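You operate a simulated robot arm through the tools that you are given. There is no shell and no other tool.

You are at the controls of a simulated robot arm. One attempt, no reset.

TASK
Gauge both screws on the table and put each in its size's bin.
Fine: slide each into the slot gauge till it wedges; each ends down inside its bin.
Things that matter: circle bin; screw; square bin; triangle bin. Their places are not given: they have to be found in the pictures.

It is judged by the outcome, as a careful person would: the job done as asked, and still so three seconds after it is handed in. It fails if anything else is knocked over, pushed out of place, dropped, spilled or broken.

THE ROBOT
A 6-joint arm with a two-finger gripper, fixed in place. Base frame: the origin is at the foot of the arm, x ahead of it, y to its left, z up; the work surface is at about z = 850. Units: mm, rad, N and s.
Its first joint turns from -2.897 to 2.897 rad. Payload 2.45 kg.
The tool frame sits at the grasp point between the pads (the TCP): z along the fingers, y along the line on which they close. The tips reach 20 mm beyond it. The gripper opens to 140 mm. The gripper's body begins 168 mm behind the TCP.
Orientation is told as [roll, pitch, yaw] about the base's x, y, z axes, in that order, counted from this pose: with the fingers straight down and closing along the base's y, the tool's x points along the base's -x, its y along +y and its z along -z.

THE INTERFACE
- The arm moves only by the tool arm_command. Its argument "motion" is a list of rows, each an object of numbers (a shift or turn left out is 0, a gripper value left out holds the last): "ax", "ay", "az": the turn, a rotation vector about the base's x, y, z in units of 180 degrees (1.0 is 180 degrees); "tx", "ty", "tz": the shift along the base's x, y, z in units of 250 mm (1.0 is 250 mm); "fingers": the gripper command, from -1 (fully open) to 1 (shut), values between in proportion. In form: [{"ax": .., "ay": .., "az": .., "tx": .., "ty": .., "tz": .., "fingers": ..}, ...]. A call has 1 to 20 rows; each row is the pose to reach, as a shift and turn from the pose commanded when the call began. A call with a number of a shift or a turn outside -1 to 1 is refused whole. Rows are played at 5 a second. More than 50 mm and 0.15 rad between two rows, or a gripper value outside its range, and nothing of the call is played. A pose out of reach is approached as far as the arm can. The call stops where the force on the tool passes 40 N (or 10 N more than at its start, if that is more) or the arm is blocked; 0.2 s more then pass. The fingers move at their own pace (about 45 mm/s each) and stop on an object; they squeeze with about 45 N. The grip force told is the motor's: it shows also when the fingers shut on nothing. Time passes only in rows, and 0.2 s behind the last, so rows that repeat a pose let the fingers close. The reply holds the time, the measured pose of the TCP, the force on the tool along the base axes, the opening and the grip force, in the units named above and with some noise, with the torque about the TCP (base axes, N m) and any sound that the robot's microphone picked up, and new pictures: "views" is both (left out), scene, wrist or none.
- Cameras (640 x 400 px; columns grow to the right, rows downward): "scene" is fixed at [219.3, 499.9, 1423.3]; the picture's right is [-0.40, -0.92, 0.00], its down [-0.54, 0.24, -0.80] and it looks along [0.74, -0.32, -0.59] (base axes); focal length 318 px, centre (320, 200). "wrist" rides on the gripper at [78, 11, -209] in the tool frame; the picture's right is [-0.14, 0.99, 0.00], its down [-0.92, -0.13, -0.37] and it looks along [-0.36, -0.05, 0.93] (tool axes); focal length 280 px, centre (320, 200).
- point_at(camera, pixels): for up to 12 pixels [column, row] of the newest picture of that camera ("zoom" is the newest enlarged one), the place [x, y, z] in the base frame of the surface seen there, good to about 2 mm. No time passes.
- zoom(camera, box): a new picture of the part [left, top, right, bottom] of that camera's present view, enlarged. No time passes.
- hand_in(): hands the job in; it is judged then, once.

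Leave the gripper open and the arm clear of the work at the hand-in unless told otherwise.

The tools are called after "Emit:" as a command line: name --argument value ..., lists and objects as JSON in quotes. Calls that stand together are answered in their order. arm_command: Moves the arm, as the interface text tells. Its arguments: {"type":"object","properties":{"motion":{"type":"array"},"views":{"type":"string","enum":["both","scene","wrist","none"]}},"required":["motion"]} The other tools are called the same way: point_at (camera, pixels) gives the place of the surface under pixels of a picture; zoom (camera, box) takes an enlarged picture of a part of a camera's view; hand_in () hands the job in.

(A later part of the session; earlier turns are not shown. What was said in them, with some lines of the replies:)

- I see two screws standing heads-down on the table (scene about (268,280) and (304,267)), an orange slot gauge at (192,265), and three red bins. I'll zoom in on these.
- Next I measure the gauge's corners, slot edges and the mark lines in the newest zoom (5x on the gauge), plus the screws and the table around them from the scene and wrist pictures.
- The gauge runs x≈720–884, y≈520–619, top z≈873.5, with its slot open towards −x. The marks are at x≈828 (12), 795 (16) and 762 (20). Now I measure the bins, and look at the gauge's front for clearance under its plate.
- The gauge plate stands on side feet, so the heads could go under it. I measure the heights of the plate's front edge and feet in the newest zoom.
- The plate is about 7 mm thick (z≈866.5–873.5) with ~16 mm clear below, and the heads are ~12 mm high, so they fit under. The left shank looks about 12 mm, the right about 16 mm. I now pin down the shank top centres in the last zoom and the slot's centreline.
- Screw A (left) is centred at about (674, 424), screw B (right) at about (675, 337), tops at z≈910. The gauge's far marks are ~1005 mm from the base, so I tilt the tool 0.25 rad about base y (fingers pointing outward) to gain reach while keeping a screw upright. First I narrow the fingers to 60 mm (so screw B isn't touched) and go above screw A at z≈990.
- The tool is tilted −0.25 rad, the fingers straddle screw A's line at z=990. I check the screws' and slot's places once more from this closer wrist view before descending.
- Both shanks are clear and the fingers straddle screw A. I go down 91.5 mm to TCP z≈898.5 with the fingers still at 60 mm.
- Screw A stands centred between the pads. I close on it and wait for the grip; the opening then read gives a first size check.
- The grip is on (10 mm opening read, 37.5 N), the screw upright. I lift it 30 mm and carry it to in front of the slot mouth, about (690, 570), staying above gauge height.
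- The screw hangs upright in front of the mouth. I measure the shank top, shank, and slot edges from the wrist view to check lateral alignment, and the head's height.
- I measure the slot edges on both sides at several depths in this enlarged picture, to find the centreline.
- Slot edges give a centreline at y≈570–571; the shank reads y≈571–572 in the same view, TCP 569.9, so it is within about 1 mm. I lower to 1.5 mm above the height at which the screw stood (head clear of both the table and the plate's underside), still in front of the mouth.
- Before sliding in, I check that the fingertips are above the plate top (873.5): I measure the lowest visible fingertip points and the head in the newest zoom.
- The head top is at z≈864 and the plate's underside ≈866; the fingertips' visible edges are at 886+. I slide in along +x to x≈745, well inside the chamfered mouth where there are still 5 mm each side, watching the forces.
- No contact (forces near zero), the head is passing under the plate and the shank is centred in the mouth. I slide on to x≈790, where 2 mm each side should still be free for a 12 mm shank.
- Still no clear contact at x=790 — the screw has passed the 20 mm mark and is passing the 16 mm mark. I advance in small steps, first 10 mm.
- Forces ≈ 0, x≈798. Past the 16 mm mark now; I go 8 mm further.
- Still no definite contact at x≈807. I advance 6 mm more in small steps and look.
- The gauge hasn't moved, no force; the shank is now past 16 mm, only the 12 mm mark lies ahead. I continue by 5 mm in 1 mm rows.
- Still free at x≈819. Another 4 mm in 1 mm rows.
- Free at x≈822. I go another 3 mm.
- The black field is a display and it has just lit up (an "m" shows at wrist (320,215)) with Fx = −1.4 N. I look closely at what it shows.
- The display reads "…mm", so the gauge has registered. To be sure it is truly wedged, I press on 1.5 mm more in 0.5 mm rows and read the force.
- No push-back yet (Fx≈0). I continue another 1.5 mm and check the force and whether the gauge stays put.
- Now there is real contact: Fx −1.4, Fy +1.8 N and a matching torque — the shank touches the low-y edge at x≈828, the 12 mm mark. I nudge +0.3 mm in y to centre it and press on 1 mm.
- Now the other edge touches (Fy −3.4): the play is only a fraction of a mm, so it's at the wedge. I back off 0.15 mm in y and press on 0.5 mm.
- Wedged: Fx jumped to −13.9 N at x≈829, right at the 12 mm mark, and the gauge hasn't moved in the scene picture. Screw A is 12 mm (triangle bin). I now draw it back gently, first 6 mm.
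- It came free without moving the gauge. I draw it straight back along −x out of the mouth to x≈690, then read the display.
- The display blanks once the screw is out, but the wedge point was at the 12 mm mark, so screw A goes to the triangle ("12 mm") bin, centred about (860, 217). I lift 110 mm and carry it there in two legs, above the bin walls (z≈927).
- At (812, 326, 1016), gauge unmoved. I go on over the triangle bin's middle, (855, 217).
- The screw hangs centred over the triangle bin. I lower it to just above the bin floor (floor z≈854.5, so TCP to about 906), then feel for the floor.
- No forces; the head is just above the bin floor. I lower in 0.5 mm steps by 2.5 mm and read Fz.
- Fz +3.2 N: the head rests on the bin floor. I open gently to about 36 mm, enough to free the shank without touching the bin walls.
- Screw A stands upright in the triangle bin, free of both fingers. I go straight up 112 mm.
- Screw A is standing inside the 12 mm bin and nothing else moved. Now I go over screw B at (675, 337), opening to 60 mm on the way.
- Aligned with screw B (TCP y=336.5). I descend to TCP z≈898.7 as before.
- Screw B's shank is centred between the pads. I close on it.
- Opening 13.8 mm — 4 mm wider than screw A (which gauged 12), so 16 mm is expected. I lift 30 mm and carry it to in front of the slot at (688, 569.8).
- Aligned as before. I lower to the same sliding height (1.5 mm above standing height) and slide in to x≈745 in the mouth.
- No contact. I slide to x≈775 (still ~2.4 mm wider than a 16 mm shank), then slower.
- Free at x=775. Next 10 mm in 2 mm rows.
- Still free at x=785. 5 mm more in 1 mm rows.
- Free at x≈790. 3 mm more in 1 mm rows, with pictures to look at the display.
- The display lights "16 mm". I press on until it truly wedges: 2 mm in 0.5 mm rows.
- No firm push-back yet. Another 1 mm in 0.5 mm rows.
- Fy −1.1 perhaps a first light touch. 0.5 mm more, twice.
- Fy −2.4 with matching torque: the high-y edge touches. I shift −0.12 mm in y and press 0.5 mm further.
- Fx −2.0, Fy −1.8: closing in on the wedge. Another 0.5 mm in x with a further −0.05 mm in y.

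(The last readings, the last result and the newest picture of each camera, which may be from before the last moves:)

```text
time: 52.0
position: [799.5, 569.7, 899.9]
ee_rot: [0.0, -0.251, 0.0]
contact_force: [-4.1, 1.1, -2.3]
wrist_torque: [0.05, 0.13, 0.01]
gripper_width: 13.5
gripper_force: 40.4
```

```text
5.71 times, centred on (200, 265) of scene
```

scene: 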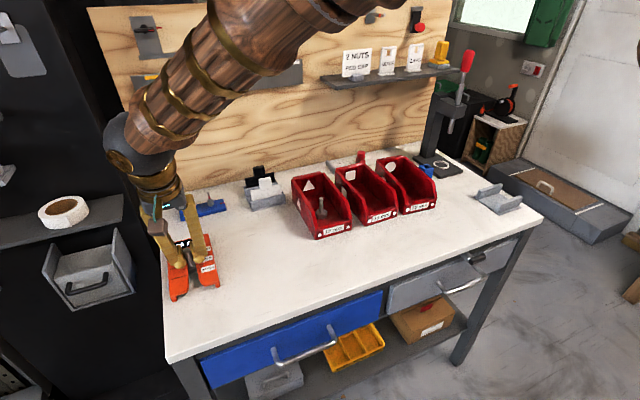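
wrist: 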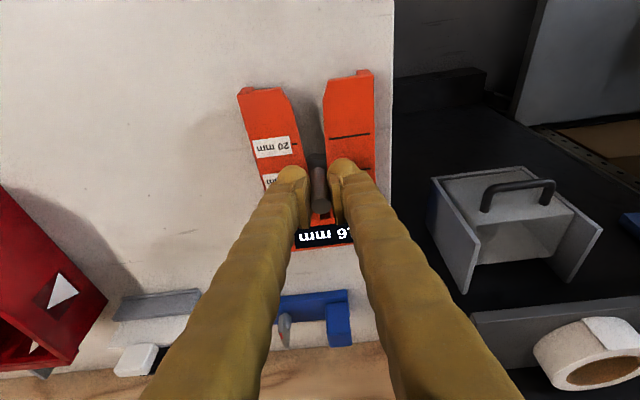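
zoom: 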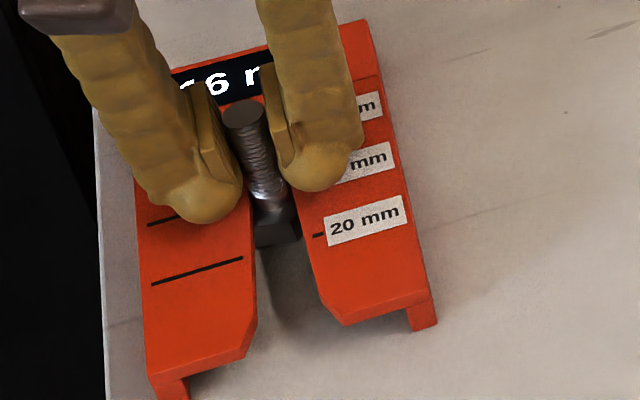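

Fx −4.1 and rising, display "16 mm", the gauge unmoved. One more 0.5 mm to make the wedge firm, as with the first screw.

Emit:
arm_command --motion '[{"tx": 0.001, "fingers": 1.0}, {"tx": 0.002, "fingers": 1.0}, {"tx": 0.002, "fingers": 1.0}]' --views "scene"

Emit:
zoom --camera "scene" --box '[160, 230, 240, 300]'

```text
time: 52.8
position: [797.6, 570.4, 900.7]
ee_rot: [-0.001, -0.251, 0.001]
contact_force: [0.7, -3.0, 1.2]
wrist_torque: [-0.06, -0.03, -0.03]
gripper_width: 13.4
gripper_force: 40.0
```

scene: 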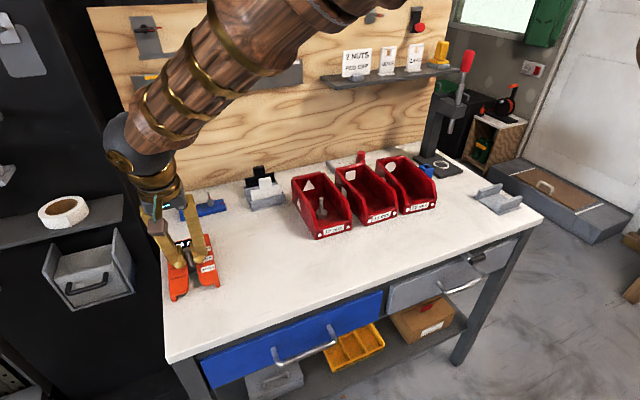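

```text
5.71 times, centred on (200, 265) of scene
```

zoom: 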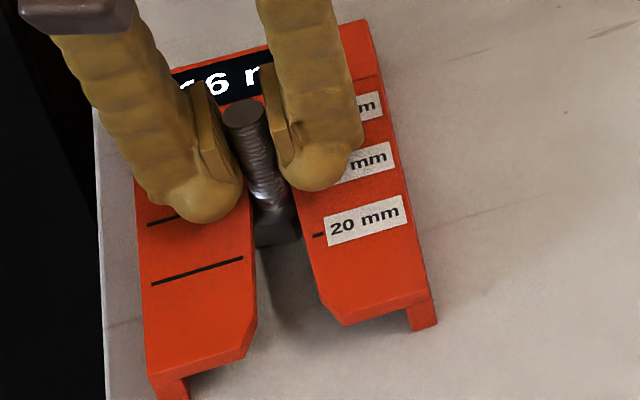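

The forces shifted (Fx ≈ 0, Fy −3): the shank settled sideways onto one edge. I press another 0.5 mm with −0.05 mm in y.

Emit:
arm_command --motion '[{"ty": -0.0003, "tx": 0.001, "fingers": 1.0}, {"ty": -0.0003, "tx": 0.002, "fingers": 1.0}, {"ty": -0.0003, "tx": 0.002, "fingers": 1.0}]' --views "none"

```text
time: 53.6
position: [800.0, 570.9, 900.5]
ee_rot: [0.0, -0.25, -0.001]
contact_force: [-3.7, 0.8, 2.8]
wrist_torque: [0.06, 0.1, -0.02]
gripper_width: 13.6
gripper_force: 39.6
```

Fx −3.7, Fy balanced. Another 0.5 mm, with pictures to check the gauge and the screw in the grip.

Emit:
arm_command --motion '[{"tx": 0.001, "fingers": 1.0}, {"tx": 0.002, "fingers": 1.0}, {"tx": 0.002, "fingers": 1.0}]'

Emit:
zoom --camera "wrist" --box '[270, 120, 390, 250]'

Emit:
zoom --camera "scene" --box '[160, 230, 240, 300]'

```text
time: 54.4
position: [799.4, 570.1, 900.1]
ee_rot: [0.0, -0.252, 0.001]
contact_force: [-2.9, -3.5, -2.0]
wrist_torque: [-0.07, 0.13, -0.05]
gripper_width: 13.8
gripper_force: 40.3
```

scene: 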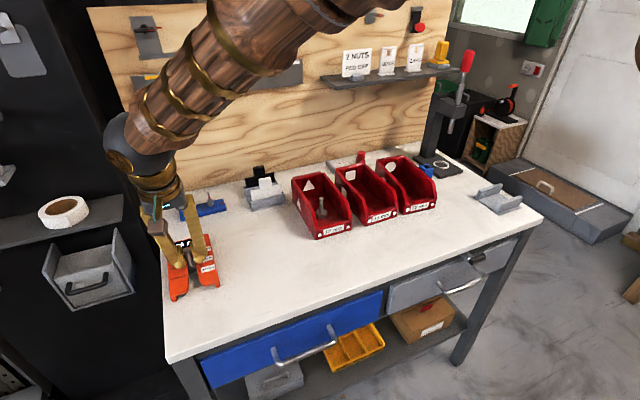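
wrist: 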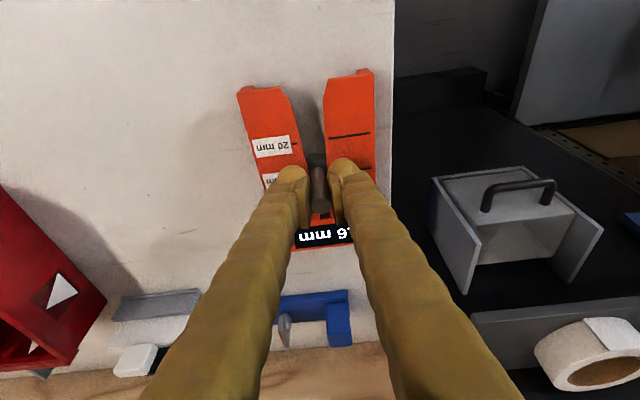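

```text
3.08 times, centred on (330, 185) of wrist
```

zoom: 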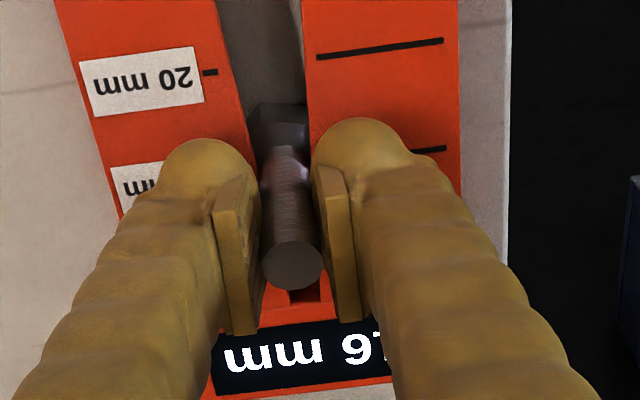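

```text
5.71 times, centred on (200, 265) of scene
```

zoom: 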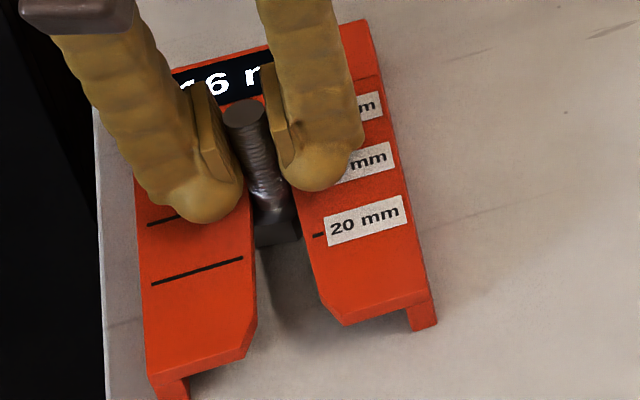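

Fingers and gauge look the same in the last pictures although I commanded 1.5 mm more, so the screw is jamming. I give one last 1 mm press to get an unambiguous wedge force.

Emit:
arm_command --motion '[{"ty": -0.0003, "tx": 0.002, "fingers": 1.0}, {"ty": -0.0003, "tx": 0.004, "fingers": 1.0}, {"ty": -0.0003, "tx": 0.004, "fingers": 1.0}]' --views "scene"

Emit:
zoom --camera "scene" --box '[160, 230, 240, 300]'

```text
time: 55.2
position: [800.3, 569.7, 900.2]
ee_rot: [0.001, -0.253, 0.0]
contact_force: [-10.9, -6.8, -1.0]
wrist_torque: [-0.14, 0.38, -0.03]
gripper_width: 13.9
gripper_force: 39.9
```

scene: 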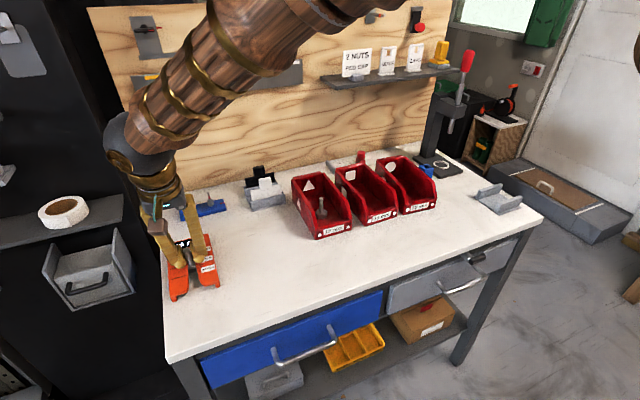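

```text
5.71 times, centred on (200, 265) of scene
```

zoom: 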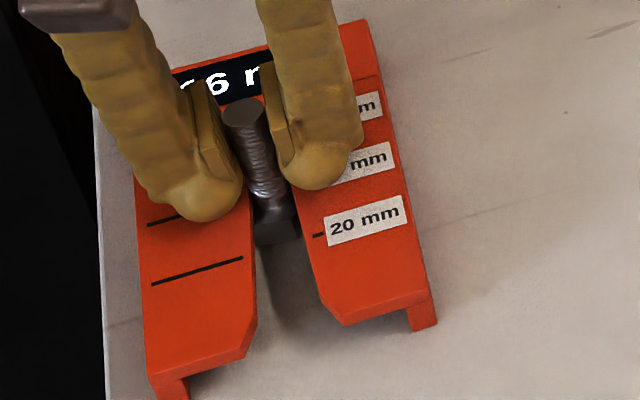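

Firmly wedged now (Fx −10.9 N) with "16 mm" on the display and the gauge in place. Screw B is 16 mm → square bin. I draw back gently 7 mm.

Emit:
arm_command --motion '[{"tx": -0.004, "fingers": 1.0}, {"tx": -0.01, "fingers": 1.0}, {"tx": -0.018, "fingers": 1.0}, {"tx": -0.028, "fingers": 1.0}, {"tx": -0.028, "fingers": 1.0}]' --views "scene"

Emit:
zoom --camera "scene" --box '[160, 230, 240, 300]'

```text
time: 56.4
position: [793.7, 571.1, 899.9]
ee_rot: [0.001, -0.251, 0.001]
contact_force: [0.9, -0.4, -0.6]
wrist_torque: [-0.01, 0.0, 0.02]
gripper_width: 13.7
gripper_force: 40.1
```

scene: 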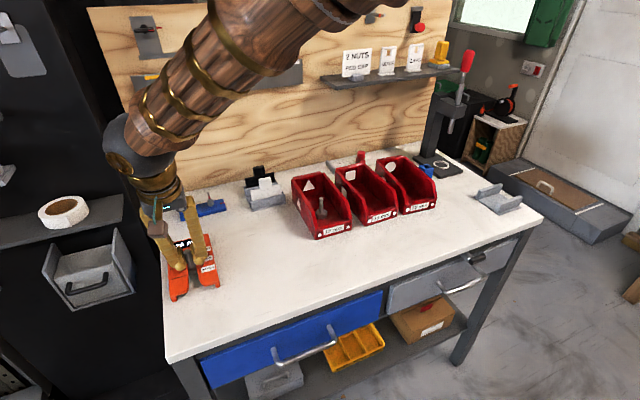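

```text
5.71 times, centred on (200, 265) of scene
```

zoom: 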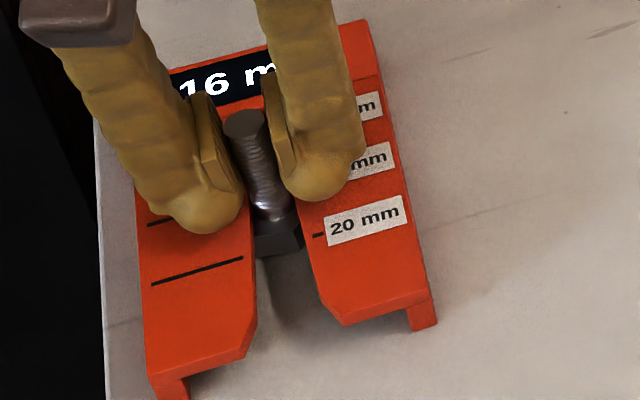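

It came free, gauge unmoved. I draw it straight back out to x≈688.

Emit:
arm_command --motion '[{"tx": -0.07, "fingers": 1.0}, {"tx": -0.15, "fingers": 1.0}, {"tx": -0.23, "fingers": 1.0}, {"tx": -0.31, "fingers": 1.0}, {"tx": -0.38, "fingers": 1.0}, {"tx": -0.422, "fingers": 1.0}, {"tx": -0.422, "fingers": 1.0}]' --views "wrist"

```text
time: 58.0
position: [687.0, 570.6, 901.7]
ee_rot: [0.0, -0.251, 0.0]
contact_force: [-0.8, -1.2, -1.2]
wrist_torque: [0.02, 0.0, 0.01]
gripper_width: 13.6
gripper_force: 40.2
```

wrist: 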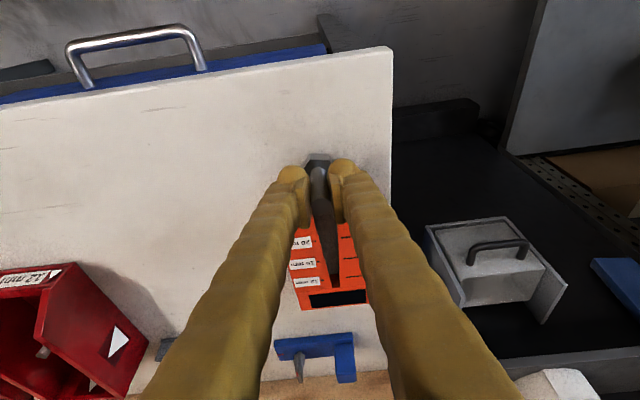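

Out of the gauge. I lift 115 mm and carry it toward the square bin — first leg to about (770, 324).

Emit:
arm_command --motion '[{"tz": 0.14, "fingers": 1.0}, {"tz": 0.28, "fingers": 1.0}, {"tz": 0.42, "fingers": 1.0}, {"tz": 0.46, "fingers": 1.0}, {"tz": 0.46, "tx": 0.047, "ty": -0.14, "fingers": 1.0}, {"tz": 0.46, "tx": 0.094, "ty": -0.28, "fingers": 1.0}, {"tz": 0.46, "tx": 0.141, "ty": -0.42, "fingers": 1.0}, {"tz": 0.46, "tx": 0.188, "ty": -0.56, "fingers": 1.0}, {"tz": 0.46, "tx": 0.235, "ty": -0.7, "fingers": 1.0}, {"tz": 0.46, "tx": 0.282, "ty": -0.84, "fingers": 1.0}, {"tz": 0.46, "tx": 0.33, "ty": -0.98, "fingers": 1.0}, {"tz": 0.46, "tx": 0.33, "ty": -0.98, "fingers": 1.0}]' --views "scene"

```text
time: 60.6
position: [770.8, 326.0, 1014.6]
ee_rot: [0.0, -0.251, 0.001]
contact_force: [0.4, -0.7, -0.9]
wrist_torque: [-0.02, -0.01, -0.02]
gripper_width: 13.6
gripper_force: 39.7
```

scene: 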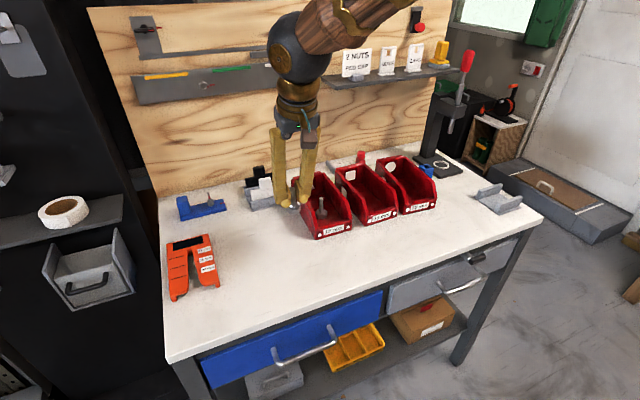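

Second leg: on to above the square bin's middle, about (855, 76), staying at z≈1015.

Emit:
arm_command --motion '[{"tx": 0.047, "ty": -0.14, "fingers": 1.0}, {"tx": 0.094, "ty": -0.28, "fingers": 1.0}, {"tx": 0.141, "ty": -0.42, "fingers": 1.0}, {"tx": 0.188, "ty": -0.56, "fingers": 1.0}, {"tx": 0.235, "ty": -0.7, "fingers": 1.0}, {"tx": 0.282, "ty": -0.84, "fingers": 1.0}, {"tx": 0.325, "ty": -0.96, "fingers": 1.0}, {"tx": 0.338, "ty": -0.994, "fingers": 1.0}, {"tx": 0.338, "ty": -0.994, "fingers": 1.0}]'

Emit:
zoom --camera "wrist" --box '[180, 20, 460, 250]'

Emit:
zoom --camera "scene" --box '[280, 110, 450, 250]'

```text
time: 62.6
position: [854.9, 75.0, 1014.3]
ee_rot: [0.0, -0.252, -0.001]
contact_force: [0.0, 0.2, -1.2]
wrist_torque: [0.01, -0.01, 0.0]
gripper_width: 13.7
gripper_force: 39.7
```

scene: 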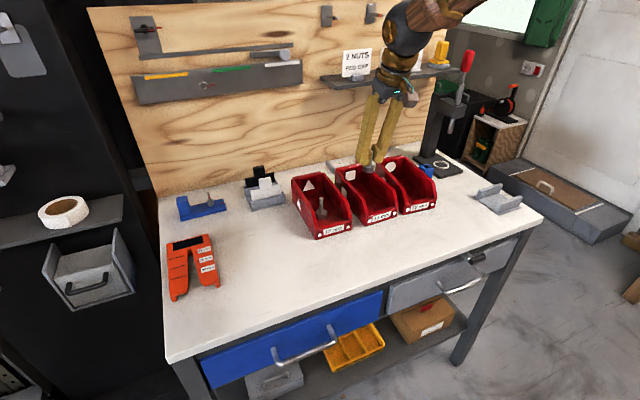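
wrist: 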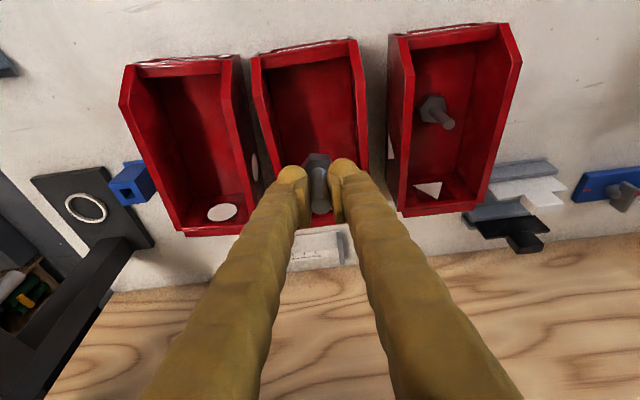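

```text
1.74 times, centred on (320, 135) of wrist
```

zoom: 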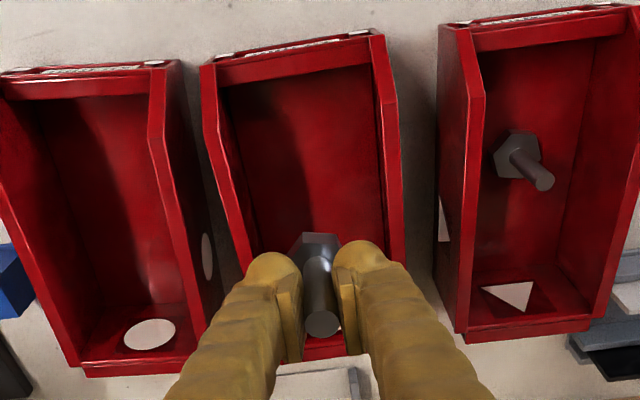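

```text
2.86 times, centred on (365, 180) of scene
```

zoom: 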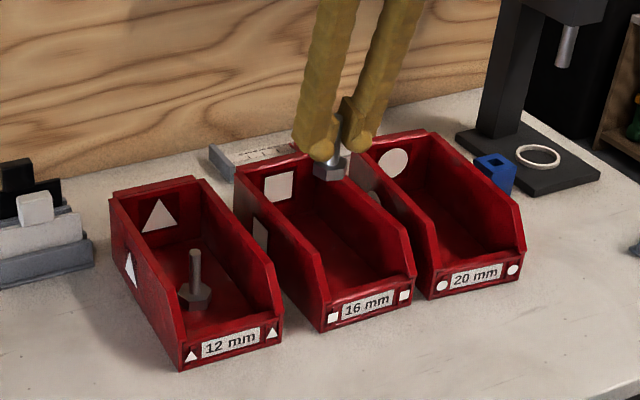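

The screw hangs centred over the square bin. I lower it to just above the floor as before.

Emit:
arm_command --motion '[{"tz": -0.1, "fingers": 1.0}, {"tz": -0.2, "fingers": 1.0}, {"tz": -0.3, "fingers": 1.0}, {"tz": -0.38, "fingers": 1.0}, {"tz": -0.42, "fingers": 1.0}, {"tz": -0.437, "fingers": 1.0}, {"tz": -0.437, "fingers": 1.0}]'

Emit:
zoom --camera "scene" --box '[280, 110, 450, 250]'

```text
time: 64.2
position: [853.4, 76.1, 905.9]
ee_rot: [0.0, -0.25, 0.0]
contact_force: [0.3, 0.2, -0.6]
wrist_torque: [-0.01, 0.0, 0.04]
gripper_width: 13.5
gripper_force: 40.0
```

scene: 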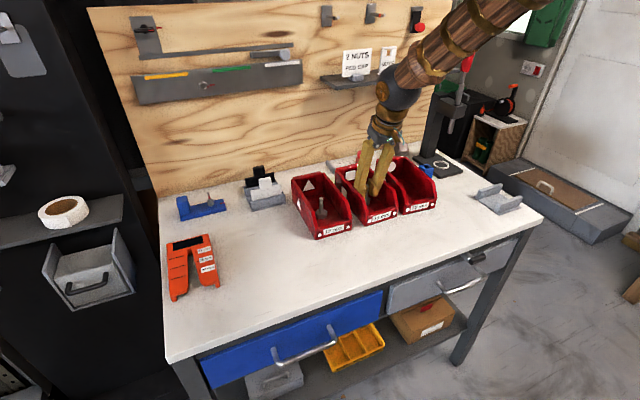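
wrist: 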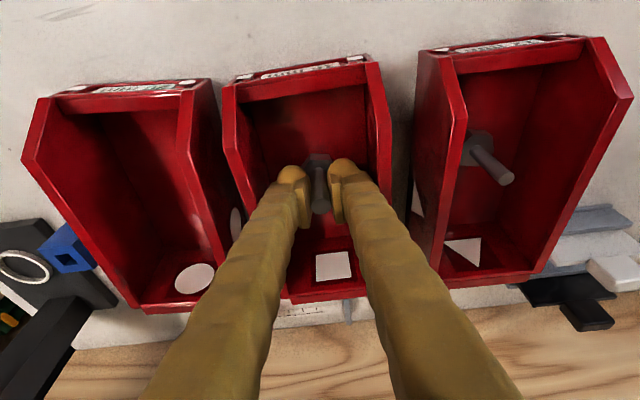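

```text
2.86 times, centred on (365, 180) of scene
```

zoom: 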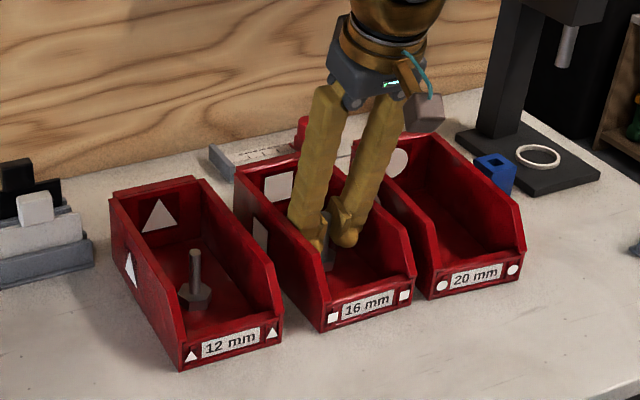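

No forces. I feel for the bin floor in 0.5 mm steps.

Emit:
arm_command --motion '[{"tz": -0.002, "fingers": 1.0}, {"tz": -0.004, "fingers": 1.0}, {"tz": -0.006, "fingers": 1.0}, {"tz": -0.008, "fingers": 1.0}, {"tz": -0.01, "fingers": 1.0}, {"tz": -0.01, "fingers": 1.0}]' --views "none"

```text
time: 65.6
position: [855.7, 75.7, 904.3]
ee_rot: [0.001, -0.25, 0.0]
contact_force: [0.6, 0.3, -0.5]
wrist_torque: [-0.02, 0.03, -0.01]
gripper_width: 13.5
gripper_force: 40.1
```

No contact yet. Another 1 mm in 0.5 mm steps.

Emit:
arm_command --motion '[{"tz": -0.002, "fingers": 1.0}, {"tz": -0.004, "fingers": 1.0}, {"tz": -0.004, "fingers": 1.0}]' --views "none"

```text
time: 66.4
position: [856.7, 75.1, 903.2]
ee_rot: [-0.001, -0.252, 0.0]
contact_force: [0.2, 0.9, -0.4]
wrist_torque: [-0.01, 0.0, 0.0]
gripper_width: 13.6
gripper_force: 39.8
```

Still none. Another 1 mm.

Emit:
arm_command --motion '[{"tz": -0.002, "fingers": 1.0}, {"tz": -0.004, "fingers": 1.0}, {"tz": -0.004, "fingers": 1.0}]' --views "none"

```text
time: 67.2
position: [855.7, 76.7, 902.0]
ee_rot: [0.001, -0.254, 0.0]
contact_force: [2.4, -1.5, 5.9]
wrist_torque: [0.05, -0.1, 0.0]
gripper_width: 13.7
gripper_force: 39.8
```

Fz +5.9 N: the head rests on the floor. I open gently to 36 mm.

Emit:
arm_command --motion '[{"fingers": 0.75}, {"fingers": 0.65}, {"fingers": 0.55}, {"fingers": 0.486}, {"fingers": 0.486}, {"fingers": 0.486}]'

Emit:
zoom --camera "wrist" --box '[200, 60, 440, 310]'

```text
time: 68.6
position: [855.2, 77.1, 902.0]
ee_rot: [0.001, -0.251, 0.001]
contact_force: [0.3, 0.1, -0.6]
wrist_torque: [-0.04, 0.02, 0.0]
gripper_width: 36.2
gripper_force: 0.1
```

scene: 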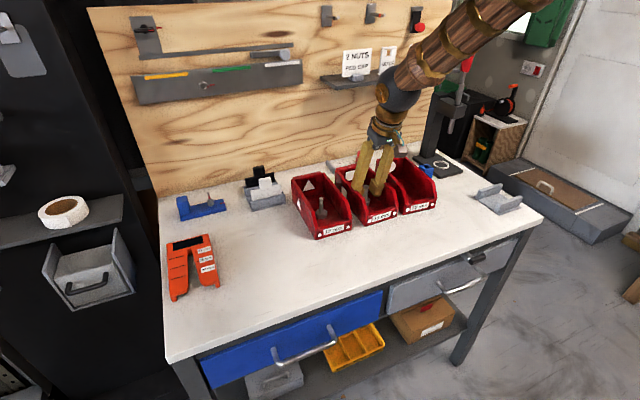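
wrist: 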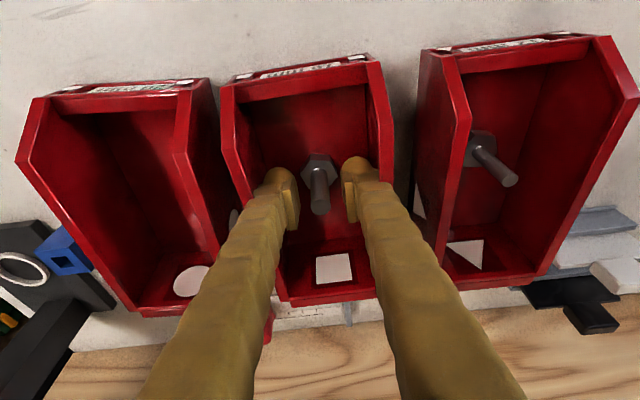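

```text
1.60 times, centred on (320, 185) of wrist
```

zoom: 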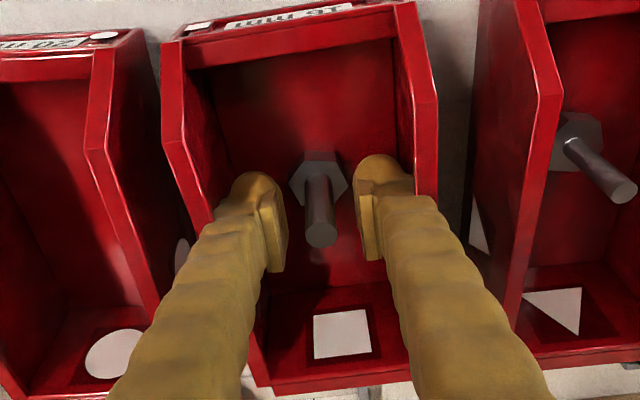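

Screw B stands free between the open fingers in the square bin. I go straight up, 150 mm, then look at everything.

Emit:
arm_command --motion '[{"tz": 0.06, "fingers": 0.486}, {"tz": 0.16, "fingers": 0.486}, {"tz": 0.3, "fingers": 0.486}, {"tz": 0.45, "fingers": 0.486}, {"tz": 0.6, "fingers": 0.486}, {"tz": 0.6, "tx": -0.15, "fingers": 0.486}, {"tz": 0.7, "tx": -0.3, "fingers": 0.2}, {"tz": 0.8, "tx": -0.45, "fingers": -0.3}, {"tz": 0.8, "tx": -0.6, "fingers": -0.3}, {"tz": 0.8, "tx": -0.6, "fingers": -0.3}, {"tz": 0.8, "tx": -0.6, "fingers": -0.3}]'

Emit:
zoom --camera "scene" --box '[270, 140, 450, 250]'

Emit:
zoom --camera "scene" --box '[155, 225, 235, 305]'

```text
time: 71.0
position: [706.5, 77.0, 1102.0]
ee_rot: [0.001, -0.25, -0.001]
contact_force: [1.4, -0.7, 1.2]
wrist_torque: [-0.05, -0.02, 0.0]
gripper_width: 90.9
gripper_force: 0.0
```

scene: 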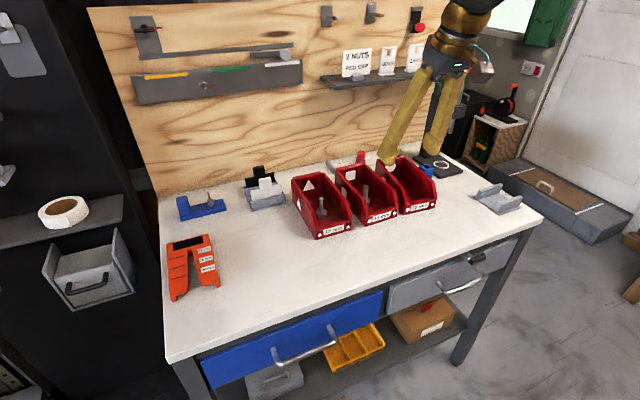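
wrist: 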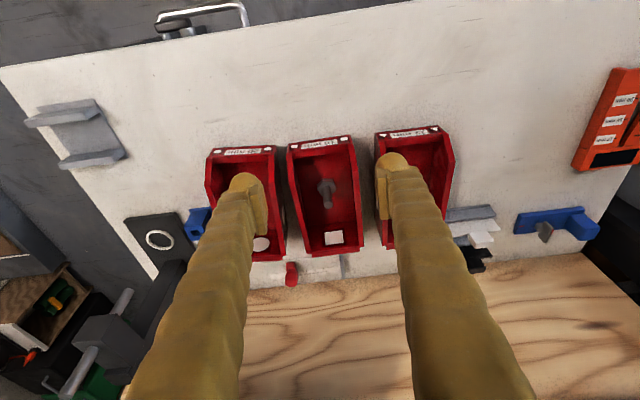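

```text
3.56 times, centred on (360, 195) of scene
```

zoom: 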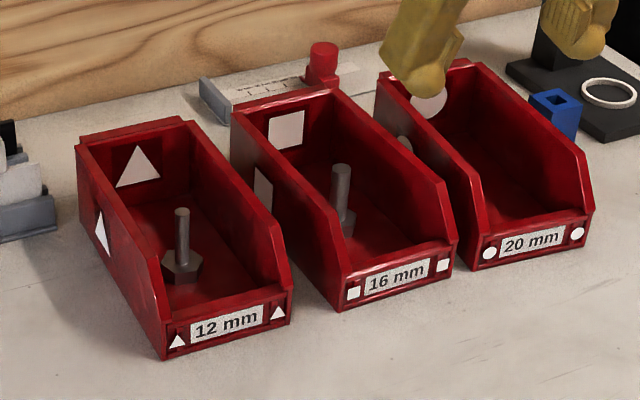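

```text
5.00 times, centred on (195, 265) of scene
```

zoom: 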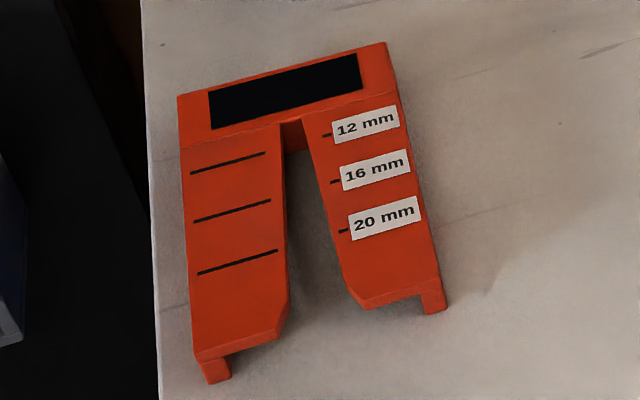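

Both screws stand inside their bins: the 12 mm one in the triangle bin, the 16 mm one in the square bin. The gauge and bins are where they were, and the arm is up and clear with the gripper open. I hand in.

Emit:
hand_in

```text
The job is handed in.
```

I gauged both screws and put each in its size's bin, and the job is handed in.

| Screw | Gauged size | Bin | How the size was read |
|---|---|---|---|
| Left | 12 mm | triangle | It wedged at the 12 mm mark with about 14 N of push-back. The fingers hid the number on the gauge's display. |
| Right | 16 mm | square | The display read "16 mm", and the screw wedged near that mark with about 11 N. |

Both screws were set down on the bin floors and stood upright after release. In the last pictures the gauge and bins had not moved, and nothing else had been knocked over. The arm is up and clear of the work with the gripper open.
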